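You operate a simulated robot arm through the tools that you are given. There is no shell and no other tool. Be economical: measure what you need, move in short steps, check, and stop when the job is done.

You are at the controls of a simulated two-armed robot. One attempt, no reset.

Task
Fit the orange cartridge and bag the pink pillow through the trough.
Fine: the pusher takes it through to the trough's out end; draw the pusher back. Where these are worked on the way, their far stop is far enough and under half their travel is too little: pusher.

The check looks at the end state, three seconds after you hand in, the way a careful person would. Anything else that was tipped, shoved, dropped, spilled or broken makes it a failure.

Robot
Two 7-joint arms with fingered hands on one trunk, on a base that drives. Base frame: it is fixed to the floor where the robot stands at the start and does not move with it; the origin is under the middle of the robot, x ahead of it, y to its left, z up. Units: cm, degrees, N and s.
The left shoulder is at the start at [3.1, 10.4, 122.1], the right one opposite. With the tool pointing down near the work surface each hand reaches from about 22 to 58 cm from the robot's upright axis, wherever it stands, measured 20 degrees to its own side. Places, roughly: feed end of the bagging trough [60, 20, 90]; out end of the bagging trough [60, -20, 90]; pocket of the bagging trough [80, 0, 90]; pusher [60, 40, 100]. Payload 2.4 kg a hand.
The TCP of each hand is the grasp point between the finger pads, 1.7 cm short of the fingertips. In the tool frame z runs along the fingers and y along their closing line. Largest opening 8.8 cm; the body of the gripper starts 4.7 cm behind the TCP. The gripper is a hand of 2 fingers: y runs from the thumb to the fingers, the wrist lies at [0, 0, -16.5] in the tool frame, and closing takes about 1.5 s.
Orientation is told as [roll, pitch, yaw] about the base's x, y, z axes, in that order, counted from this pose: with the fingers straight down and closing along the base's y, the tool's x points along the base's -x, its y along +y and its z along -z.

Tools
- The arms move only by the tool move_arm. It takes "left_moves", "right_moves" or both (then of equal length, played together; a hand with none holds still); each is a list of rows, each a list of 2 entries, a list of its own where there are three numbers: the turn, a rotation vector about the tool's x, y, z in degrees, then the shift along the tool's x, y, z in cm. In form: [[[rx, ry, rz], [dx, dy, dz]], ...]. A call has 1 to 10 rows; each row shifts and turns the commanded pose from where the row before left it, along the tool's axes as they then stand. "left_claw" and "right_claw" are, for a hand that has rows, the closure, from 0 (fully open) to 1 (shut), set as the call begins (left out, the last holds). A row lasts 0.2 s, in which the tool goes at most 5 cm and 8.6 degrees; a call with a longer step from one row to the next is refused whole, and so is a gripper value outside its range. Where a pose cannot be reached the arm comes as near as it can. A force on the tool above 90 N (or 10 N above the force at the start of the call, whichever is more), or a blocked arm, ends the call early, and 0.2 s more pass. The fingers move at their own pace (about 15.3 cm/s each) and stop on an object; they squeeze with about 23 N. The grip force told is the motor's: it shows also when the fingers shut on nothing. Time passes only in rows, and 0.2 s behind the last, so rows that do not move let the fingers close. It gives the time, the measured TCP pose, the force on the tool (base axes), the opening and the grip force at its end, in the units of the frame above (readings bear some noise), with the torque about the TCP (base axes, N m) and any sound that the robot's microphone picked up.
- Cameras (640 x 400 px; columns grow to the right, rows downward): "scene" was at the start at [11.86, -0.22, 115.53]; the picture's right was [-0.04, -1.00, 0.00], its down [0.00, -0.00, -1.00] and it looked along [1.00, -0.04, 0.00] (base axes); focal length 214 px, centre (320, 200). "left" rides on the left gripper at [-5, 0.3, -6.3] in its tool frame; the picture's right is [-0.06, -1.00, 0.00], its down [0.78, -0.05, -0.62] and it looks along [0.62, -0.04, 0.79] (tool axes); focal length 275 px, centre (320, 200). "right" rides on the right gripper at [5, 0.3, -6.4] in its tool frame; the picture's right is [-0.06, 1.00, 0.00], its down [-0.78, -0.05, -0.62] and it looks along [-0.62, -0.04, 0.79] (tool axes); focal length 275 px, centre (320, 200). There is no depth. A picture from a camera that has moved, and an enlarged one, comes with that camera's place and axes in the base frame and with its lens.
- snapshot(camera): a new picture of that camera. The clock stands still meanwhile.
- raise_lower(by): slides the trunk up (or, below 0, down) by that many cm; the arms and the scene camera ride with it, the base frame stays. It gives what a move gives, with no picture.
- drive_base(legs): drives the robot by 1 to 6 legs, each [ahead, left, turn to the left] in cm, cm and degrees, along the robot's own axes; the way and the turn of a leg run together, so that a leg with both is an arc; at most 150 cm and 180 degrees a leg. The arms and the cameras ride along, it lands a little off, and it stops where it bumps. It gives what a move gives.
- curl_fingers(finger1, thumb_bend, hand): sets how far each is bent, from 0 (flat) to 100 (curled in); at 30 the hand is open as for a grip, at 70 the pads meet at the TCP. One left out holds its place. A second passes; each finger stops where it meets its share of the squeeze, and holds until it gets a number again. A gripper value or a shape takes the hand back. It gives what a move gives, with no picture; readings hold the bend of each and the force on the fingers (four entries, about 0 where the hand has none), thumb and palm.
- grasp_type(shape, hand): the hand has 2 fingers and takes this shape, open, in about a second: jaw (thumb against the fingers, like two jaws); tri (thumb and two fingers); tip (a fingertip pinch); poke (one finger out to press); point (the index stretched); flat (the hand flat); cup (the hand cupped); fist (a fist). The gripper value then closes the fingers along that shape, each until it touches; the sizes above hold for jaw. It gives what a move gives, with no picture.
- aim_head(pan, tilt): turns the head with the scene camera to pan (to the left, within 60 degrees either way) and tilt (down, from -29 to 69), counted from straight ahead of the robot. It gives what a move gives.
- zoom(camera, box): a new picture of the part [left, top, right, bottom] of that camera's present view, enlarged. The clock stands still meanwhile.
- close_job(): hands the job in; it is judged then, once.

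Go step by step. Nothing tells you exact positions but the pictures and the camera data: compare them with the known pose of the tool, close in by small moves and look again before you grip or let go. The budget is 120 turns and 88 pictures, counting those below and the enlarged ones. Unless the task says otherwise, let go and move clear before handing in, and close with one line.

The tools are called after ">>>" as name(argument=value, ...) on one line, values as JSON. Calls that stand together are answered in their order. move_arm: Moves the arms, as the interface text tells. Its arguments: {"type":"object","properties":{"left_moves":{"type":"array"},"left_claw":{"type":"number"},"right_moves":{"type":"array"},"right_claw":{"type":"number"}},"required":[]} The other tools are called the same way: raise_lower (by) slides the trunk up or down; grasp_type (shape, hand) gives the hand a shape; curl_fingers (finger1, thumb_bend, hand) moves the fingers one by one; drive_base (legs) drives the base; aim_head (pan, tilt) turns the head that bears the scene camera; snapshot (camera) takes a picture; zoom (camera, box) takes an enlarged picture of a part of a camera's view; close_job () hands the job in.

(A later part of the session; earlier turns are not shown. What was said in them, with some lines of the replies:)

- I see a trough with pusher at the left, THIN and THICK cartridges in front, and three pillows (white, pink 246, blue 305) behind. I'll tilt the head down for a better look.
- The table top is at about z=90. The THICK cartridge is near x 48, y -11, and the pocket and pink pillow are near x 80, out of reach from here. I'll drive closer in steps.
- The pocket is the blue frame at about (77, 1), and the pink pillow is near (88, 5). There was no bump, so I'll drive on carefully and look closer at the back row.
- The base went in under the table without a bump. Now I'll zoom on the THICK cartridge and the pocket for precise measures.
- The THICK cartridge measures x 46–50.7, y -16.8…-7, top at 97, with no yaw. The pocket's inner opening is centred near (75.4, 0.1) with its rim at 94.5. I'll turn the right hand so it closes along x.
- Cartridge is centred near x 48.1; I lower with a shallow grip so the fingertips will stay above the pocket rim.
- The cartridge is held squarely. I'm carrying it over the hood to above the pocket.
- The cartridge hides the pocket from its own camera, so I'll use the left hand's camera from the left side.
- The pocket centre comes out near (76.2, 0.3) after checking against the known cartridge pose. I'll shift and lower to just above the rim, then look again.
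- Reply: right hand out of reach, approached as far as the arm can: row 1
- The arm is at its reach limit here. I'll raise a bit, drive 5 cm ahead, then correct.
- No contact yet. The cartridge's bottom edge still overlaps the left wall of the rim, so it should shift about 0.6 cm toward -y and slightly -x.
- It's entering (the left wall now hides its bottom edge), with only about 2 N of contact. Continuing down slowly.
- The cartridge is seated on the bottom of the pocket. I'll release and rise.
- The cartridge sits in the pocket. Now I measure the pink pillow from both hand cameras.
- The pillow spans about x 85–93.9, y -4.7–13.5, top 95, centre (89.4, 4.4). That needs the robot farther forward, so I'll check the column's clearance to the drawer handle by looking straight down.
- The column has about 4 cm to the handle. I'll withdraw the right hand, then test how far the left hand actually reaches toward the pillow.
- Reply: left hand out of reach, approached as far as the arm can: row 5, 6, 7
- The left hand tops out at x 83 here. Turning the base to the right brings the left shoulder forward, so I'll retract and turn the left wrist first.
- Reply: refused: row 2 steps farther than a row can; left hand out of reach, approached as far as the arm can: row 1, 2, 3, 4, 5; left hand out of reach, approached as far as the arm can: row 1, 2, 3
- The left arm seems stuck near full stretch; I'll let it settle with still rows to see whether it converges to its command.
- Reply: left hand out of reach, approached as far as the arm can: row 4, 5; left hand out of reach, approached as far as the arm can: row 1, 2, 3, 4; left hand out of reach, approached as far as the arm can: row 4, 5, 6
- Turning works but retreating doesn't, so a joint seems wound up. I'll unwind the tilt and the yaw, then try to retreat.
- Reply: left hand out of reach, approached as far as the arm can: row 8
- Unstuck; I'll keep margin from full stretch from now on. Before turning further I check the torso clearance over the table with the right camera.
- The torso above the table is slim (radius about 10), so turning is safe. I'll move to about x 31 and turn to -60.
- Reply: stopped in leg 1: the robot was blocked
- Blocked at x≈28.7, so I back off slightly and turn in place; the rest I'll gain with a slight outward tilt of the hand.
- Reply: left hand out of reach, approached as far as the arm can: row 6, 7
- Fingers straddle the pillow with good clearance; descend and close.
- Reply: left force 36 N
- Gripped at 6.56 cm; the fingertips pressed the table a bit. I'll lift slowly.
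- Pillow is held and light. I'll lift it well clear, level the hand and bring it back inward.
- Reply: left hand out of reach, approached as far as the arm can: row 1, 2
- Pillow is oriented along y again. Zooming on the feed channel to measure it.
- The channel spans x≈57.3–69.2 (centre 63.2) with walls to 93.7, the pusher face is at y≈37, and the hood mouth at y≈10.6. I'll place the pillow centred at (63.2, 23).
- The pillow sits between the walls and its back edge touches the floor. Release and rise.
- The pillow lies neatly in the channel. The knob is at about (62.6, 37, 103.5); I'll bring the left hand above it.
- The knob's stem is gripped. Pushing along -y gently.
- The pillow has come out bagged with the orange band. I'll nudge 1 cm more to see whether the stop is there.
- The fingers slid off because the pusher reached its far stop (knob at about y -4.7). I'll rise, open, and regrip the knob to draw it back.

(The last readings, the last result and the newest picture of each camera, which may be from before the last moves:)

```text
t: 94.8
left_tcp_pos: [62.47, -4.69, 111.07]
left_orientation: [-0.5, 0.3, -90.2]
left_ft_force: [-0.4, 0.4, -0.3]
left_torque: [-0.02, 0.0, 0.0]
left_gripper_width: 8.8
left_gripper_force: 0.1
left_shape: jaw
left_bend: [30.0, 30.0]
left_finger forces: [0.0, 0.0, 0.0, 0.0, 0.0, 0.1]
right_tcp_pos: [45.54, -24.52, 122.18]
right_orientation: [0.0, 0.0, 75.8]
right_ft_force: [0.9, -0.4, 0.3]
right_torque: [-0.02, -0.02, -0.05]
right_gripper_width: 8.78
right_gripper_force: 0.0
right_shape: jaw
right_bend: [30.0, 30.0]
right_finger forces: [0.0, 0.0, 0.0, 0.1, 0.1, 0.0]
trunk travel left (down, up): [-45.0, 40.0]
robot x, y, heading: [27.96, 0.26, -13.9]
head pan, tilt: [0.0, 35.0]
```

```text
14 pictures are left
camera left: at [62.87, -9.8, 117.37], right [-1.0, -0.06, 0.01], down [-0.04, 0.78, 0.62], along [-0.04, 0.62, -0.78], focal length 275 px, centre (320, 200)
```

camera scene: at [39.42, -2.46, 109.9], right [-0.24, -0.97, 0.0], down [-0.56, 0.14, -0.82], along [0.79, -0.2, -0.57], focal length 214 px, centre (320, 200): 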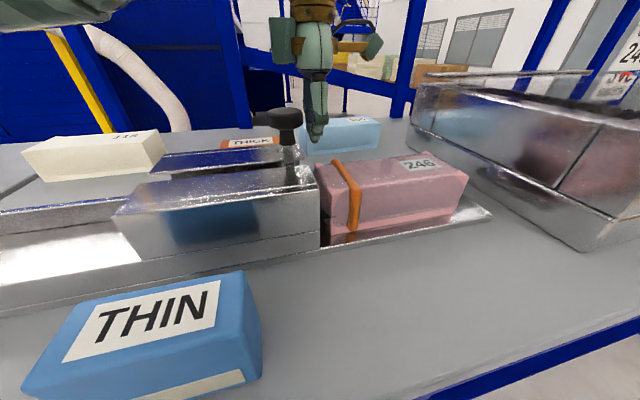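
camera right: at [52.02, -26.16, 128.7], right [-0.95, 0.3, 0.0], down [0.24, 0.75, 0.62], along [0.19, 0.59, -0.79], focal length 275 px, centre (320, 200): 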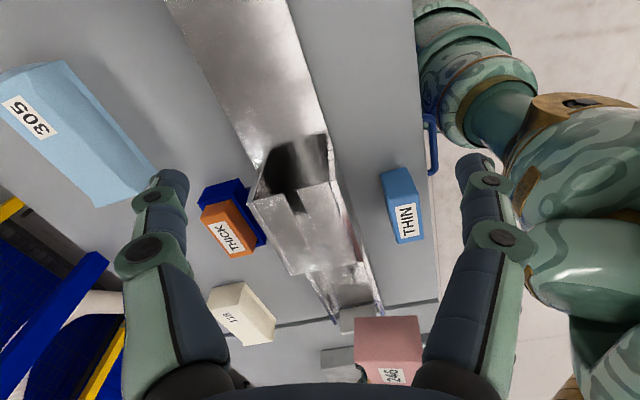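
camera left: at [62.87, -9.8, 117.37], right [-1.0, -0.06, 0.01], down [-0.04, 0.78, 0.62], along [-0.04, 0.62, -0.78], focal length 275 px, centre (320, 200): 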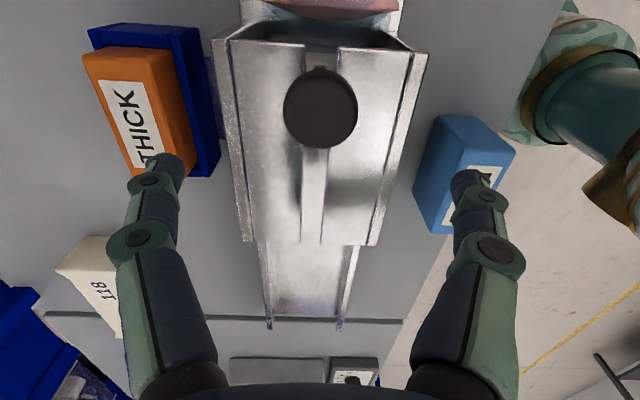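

>>> move_arm(left_moves=[[[0, 0, 0], [-0.3, 0, 3]], [[0, 0, 0], [0, 0, 3]], [[0, 0, 0], [0, 0, 2]], [[0, 0, 0], [0, 0, 0]]])

>>> move_arm(left_moves=[[[0, 0, 0], [0, 0, 0]], [[0, 0, 0], [0, 0, 0]], [[0, 0, 0], [0, 0, 0]], [[0, 0, 0], [0, 0, 0]], [[0, 0, 0], [0, 0, 0]], [[0, 0, 0], [0, 0, 0]], [[0, 0, 0], [0, 0, 0]]], left_claw=1)

>>> move_arm(left_moves=[[[0, 0, 0], [0.8, 0, 0]], [[0, 0, 0], [1.2, 0, 0]], [[0, 0, 0], [1.5, 0, 0]], [[0, 0, 0], [1.5, 0, 0]], [[0, 0, 0], [1.5, 0, 0]], [[0, 0, 0], [1.5, 0, 0]], [[0, 0, 0], [1.5, 0, 0]], [[0, 0, 0], [1.5, 0, 0]], [[0, 0, 0], [1.5, 0, 0]], [[0, 0, 0], [1.5, 0, 0]]])

>>> snapshot(camera="scene")

```text
t: 95.8
left_tcp_pos: [62.46, -5.11, 103.18]
left_orientation: [-0.5, 0.3, -90.1]
left_ft_force: [-0.4, 0.3, 0.4]
left_torque: [0.03, 0.0, -0.04]
left_gripper_width: 8.79
left_gripper_force: 0.2
left_shape: jaw
left_bend: [30.0, 30.0]
left_finger forces: [0.0, 0.0, 0.0, 0.0, 0.1, 0.0]
right_tcp_pos: [45.4, -24.46, 122.36]
right_orientation: [0.0, 0.0, 75.8]
right_ft_force: [-0.3, -0.7, 0.3]
right_torque: [0.0, 0.0, -0.04]
right_gripper_width: 8.79
right_gripper_force: 0.0
right_shape: jaw
right_bend: [30.0, 30.0]
right_finger forces: [0.0, 0.0, 0.0, 0.0, 0.1, 0.1]
trunk travel left (down, up): [-45.0, 40.0]
robot x, y, heading: [28.02, 0.23, -14.0]
head pan, tilt: [0.0, 35.0]
```

```text
t: 97.4
left_tcp_pos: [62.46, -4.99, 103.24]
left_orientation: [-0.5, 0.2, -90.2]
left_ft_force: [-1.0, 0.3, -5.1]
left_torque: [-0.04, -0.21, -0.04]
left_gripper_width: 1.19
left_gripper_force: 22.9
left_shape: jaw
left_bend: [72.0, 73.0]
left_finger forces: [20.6, 0.0, 0.0, 0.0, 22.7, 0.0]
right_tcp_pos: [45.52, -24.59, 122.15]
right_orientation: [0.0, 0.0, 75.8]
right_ft_force: [-0.2, 0.7, -0.6]
right_torque: [-0.01, 0.02, -0.01]
right_gripper_width: 8.78
right_gripper_force: 0.2
right_shape: jaw
right_bend: [30.0, 30.0]
right_finger forces: [0.0, 0.0, 0.0, 0.0, 0.0, 0.0]
trunk travel left (down, up): [-45.0, 40.0]
robot x, y, heading: [28.3, -0.14, -14.2]
head pan, tilt: [0.0, 35.0]
```

```text
t: 99.6
left_tcp_pos: [62.47, 9.11, 103.14]
left_orientation: [-0.5, 0.2, -90.2]
left_ft_force: [-4.1, 0.3, -3.4]
left_torque: [0.0, -0.18, -0.04]
left_gripper_width: 1.23
left_gripper_force: 22.8
left_shape: jaw
left_bend: [73.0, 73.0]
left_finger forces: [18.8, 0.0, 0.0, 0.1, 23.9, 0.1]
right_tcp_pos: [45.48, -24.46, 122.29]
right_orientation: [0.0, 0.1, 75.7]
right_ft_force: [0.7, -0.1, 0.9]
right_torque: [-0.03, 0.01, 0.0]
right_gripper_width: 8.82
right_gripper_force: 0.0
right_shape: jaw
right_bend: [30.0, 30.0]
right_finger forces: [0.0, 0.1, 0.1, 0.0, 0.1, 0.0]
trunk travel left (down, up): [-45.0, 40.0]
robot x, y, heading: [27.95, 0.58, -14.1]
head pan, tilt: [0.0, 35.0]
```

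```text
13 pictures are left
camera scene: at [39.39, -2.37, 109.9], right [-0.24, -0.97, 0.0], down [-0.56, 0.14, -0.82], along [0.79, -0.2, -0.57], focal length 214 px, centre (320, 200)
```

scene: 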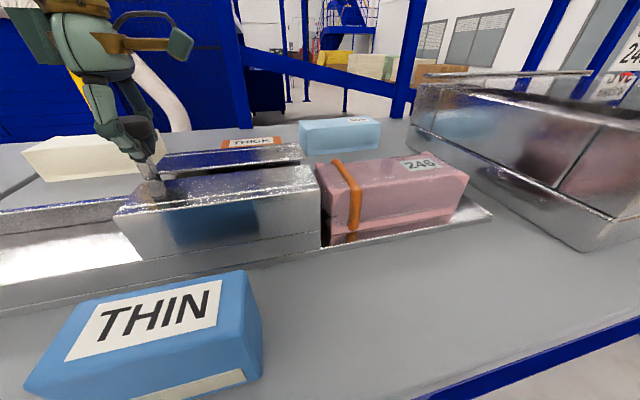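

The pusher is coming back and the bagged pillow stays at the out end. Now drawing it back the remaining 27 cm to its start.

>>> move_arm(left_moves=[[[0, 0, 0], [1.5, 0, 0]], [[0, 0, 0], [1.5, 0, 0]], [[0, 0, 0], [1.5, 0, 0]], [[0, 0, 0], [1.5, 0, 0]], [[0, 0, 0], [1.5, 0, 0]], [[0, 0, 0], [1.5, 0, 0]], [[0, 0, 0], [1.5, 0, 0]], [[0, 0, 0], [1.5, 0, 0]], [[0, 0, 0], [1.5, 0, 0]], [[0, 0, 0], [1.5, 0, 0]]])

>>> move_arm(left_moves=[[[0, 0, 0], [1.5, 0, 0]], [[0, 0, 0], [1.5, 0, 0]], [[0, 0, 0], [1.5, 0, 0]], [[0, 0, 0], [1.5, 0, 0]], [[0, 0, 0], [1.5, 0, 0]], [[0, 0, 0], [1.5, 0, 0]], [[0, 0, 0], [1.5, 0, 0]], [[0, 0, 0], [1, 0, 0]], [[0, 0, 0], [0, 0, 0]]])

>>> aim_head(pan=35, tilt=35)

>>> snapshot(camera="scene")

```text
t: 101.8
left_tcp_pos: [62.62, 23.95, 103.21]
left_orientation: [-0.5, 0.2, -90.1]
left_ft_force: [-5.4, 0.1, -12.4]
left_torque: [-0.01, -0.26, -0.03]
left_gripper_width: 1.19
left_gripper_force: 23.3
left_shape: jaw
left_bend: [73.0, 73.0]
left_finger forces: [17.8, 0.0, 0.0, 0.1, 26.9, 0.0]
right_tcp_pos: [45.43, -24.48, 122.26]
right_orientation: [0.1, 0.2, 75.8]
right_ft_force: [0.1, -0.3, 0.4]
right_torque: [0.01, -0.02, 0.02]
right_gripper_width: 8.82
right_gripper_force: 0.1
right_shape: jaw
right_bend: [30.0, 30.0]
right_finger forces: [0.0, 0.0, 0.0, 0.1, 0.0, 0.0]
trunk travel left (down, up): [-45.0, 40.0]
robot x, y, heading: [28.42, 0.56, -14.1]
head pan, tilt: [0.0, 35.0]
```

```text
t: 103.8
left_tcp_pos: [62.58, 35.38, 103.2]
left_orientation: [-0.5, 0.2, -90.1]
left_ft_force: [-4.4, -0.3, -12.7]
left_torque: [-0.03, -0.34, 0.0]
left_gripper_width: 1.17
left_gripper_force: 23.1
left_shape: jaw
left_bend: [73.0, 74.0]
left_finger forces: [18.4, 0.0, 0.1, 0.0, 26.3, 0.0]
right_tcp_pos: [45.51, -24.54, 122.25]
right_orientation: [0.0, 0.1, 75.8]
right_ft_force: [0.8, 0.8, -0.4]
right_torque: [0.02, -0.01, 0.0]
right_gripper_width: 8.78
right_gripper_force: 0.1
right_shape: jaw
right_bend: [30.0, 30.0]
right_finger forces: [0.0, 0.0, 0.0, 0.0, 0.1, 0.1]
trunk travel left (down, up): [-45.0, 40.0]
robot x, y, heading: [27.82, 0.38, -14.1]
head pan, tilt: [0.0, 35.0]
```

```text
t: 104.8
left_tcp_pos: [62.62, 35.47, 103.34]
left_orientation: [-0.6, 0.2, -90.1]
left_ft_force: [-4.8, -0.5, -14.4]
left_torque: [-0.03, -0.31, -0.03]
left_gripper_width: 1.17
left_gripper_force: 23.0
left_shape: jaw
left_bend: [73.0, 74.0]
left_finger forces: [17.8, 0.0, 0.0, 0.0, 26.7, 0.0]
right_tcp_pos: [45.54, -24.46, 122.11]
right_orientation: [0.0, 0.1, 75.9]
right_ft_force: [-0.1, -0.7, 0.0]
right_torque: [0.03, -0.03, 0.0]
right_gripper_width: 8.8
right_gripper_force: 0.0
right_shape: jaw
right_bend: [30.0, 30.0]
right_finger forces: [0.0, 0.0, 0.0, 0.0, 0.0, 0.0]
trunk travel left (down, up): [-45.0, 40.0]
robot x, y, heading: [28.37, 0.3, -14.2]
head pan, tilt: [35.0, 35.0]
```

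```text
12 pictures are left
camera scene: at [39.11, 2.97, 109.9], right [0.36, -0.93, 0.0], down [-0.54, -0.2, -0.82], along [0.77, 0.29, -0.57], focal length 214 px, centre (320, 200)
```

scene: 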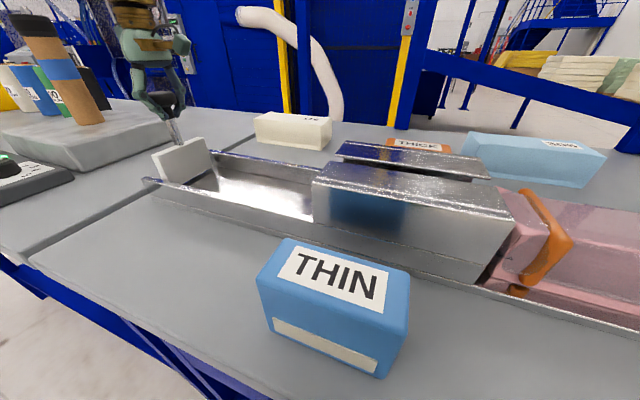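

>>> move_arm(left_moves=[[[0, 0, 0], [0.5, 0, 0]], [[0, 0, 0], [0.5, 0, 0]], [[0, 0, 0], [0, 0, 0]]])

>>> move_arm(left_moves=[[[0, 0, 0], [0, 0, 0]], [[0, 0, 0], [0, 0, 0]], [[0, 0, 0], [0, 0, 0]], [[0, 0, 0], [0, 0, 0]], [[0, 0, 0], [0, 0, 0]], [[0, 0, 0], [0, 0, -3]], [[0, 0, 0], [0, 0, -4]], [[0, 0, 0], [0, 0, -4]], [[0, 0, 0], [-3, 0, -2]], [[0, 0, 0], [-4, 0, 0]]], left_claw=0)

>>> snapshot(camera="scene")

>>> snapshot(camera="right")

```text
t: 105.6
left_tcp_pos: [62.55, 36.13, 103.23]
left_orientation: [-0.4, 0.2, -90.0]
left_ft_force: [-6.6, -9.0, -15.1]
left_torque: [-0.12, -0.33, 0.04]
left_gripper_width: 1.13
left_gripper_force: 23.7
left_shape: jaw
left_bend: [73.0, 74.0]
left_finger forces: [19.6, 0.0, 0.1, 0.0, 30.3, 0.1]
right_tcp_pos: [45.49, -24.5, 122.36]
right_orientation: [0.0, 0.0, 75.9]
right_ft_force: [0.3, -0.2, -0.3]
right_torque: [-0.02, -0.01, 0.01]
right_gripper_width: 8.8
right_gripper_force: 0.1
right_shape: jaw
right_bend: [30.0, 30.0]
right_finger forces: [0.1, 0.0, 0.1, 0.0, 0.0, 0.0]
trunk travel left (down, up): [-45.0, 40.0]
robot x, y, heading: [27.81, 0.02, -14.3]
head pan, tilt: [35.0, 35.0]
```

```text
t: 107.8
left_tcp_pos: [62.65, 29.33, 116.13]
left_orientation: [-0.5, 0.3, -90.0]
left_ft_force: [0.3, 0.9, -0.2]
left_torque: [0.0, -0.02, -0.01]
left_gripper_width: 8.83
left_gripper_force: 0.1
left_shape: jaw
left_bend: [30.0, 30.0]
left_finger forces: [0.0, 0.0, 0.0, 0.0, 0.0, 0.0]
right_tcp_pos: [45.55, -24.65, 122.26]
right_orientation: [0.0, 0.1, 75.8]
right_ft_force: [-0.5, -0.1, 0.3]
right_torque: [0.0, 0.01, 0.01]
right_gripper_width: 8.81
right_gripper_force: 0.1
right_shape: jaw
right_bend: [30.0, 30.0]
right_finger forces: [0.0, 0.1, 0.0, 0.0, 0.0, 0.0]
trunk travel left (down, up): [-45.0, 40.0]
robot x, y, heading: [28.12, 0.2, -14.1]
head pan, tilt: [35.0, 35.0]
```

```text
11 pictures are left
camera scene: at [39.13, 2.89, 109.9], right [0.36, -0.93, 0.0], down [-0.54, -0.2, -0.82], along [0.77, 0.29, -0.57], focal length 214 px, centre (320, 200)
```

scene: 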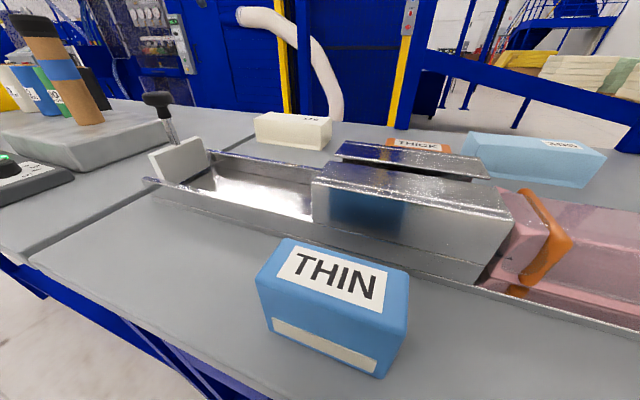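

```text
10 pictures are left
camera right: at [44.01, -29.26, 128.65], right [-0.95, 0.3, 0.0], down [0.24, 0.75, 0.62], along [0.19, 0.59, -0.79], focal length 275 px, centre (320, 200)
```

right: 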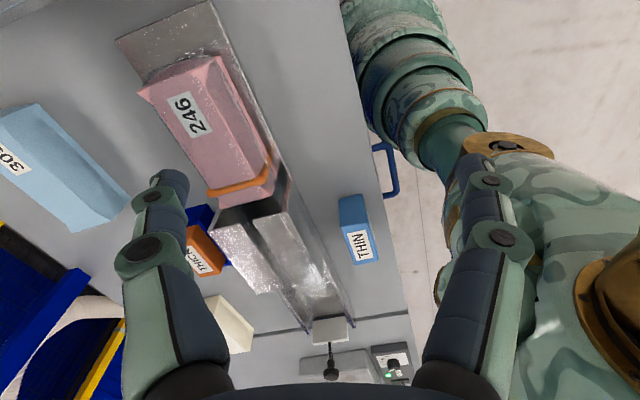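

The bagged pillow rests at the out end, the THICK cartridge is seated, the pusher is back home, and both hands are clear. Handing in.

>>> close_job()

```text
The job is handed in.
```

The orange THICK cartridge is seated in its pocket. The pink pillow (246) went through the trough to the far stop and now lies bagged on the tray at the out end. The pusher is drawn back to its start, and both hands are open and clear. While closing in on the table the base was blocked once, near x 28.7. The pictures show nothing else disturbed.
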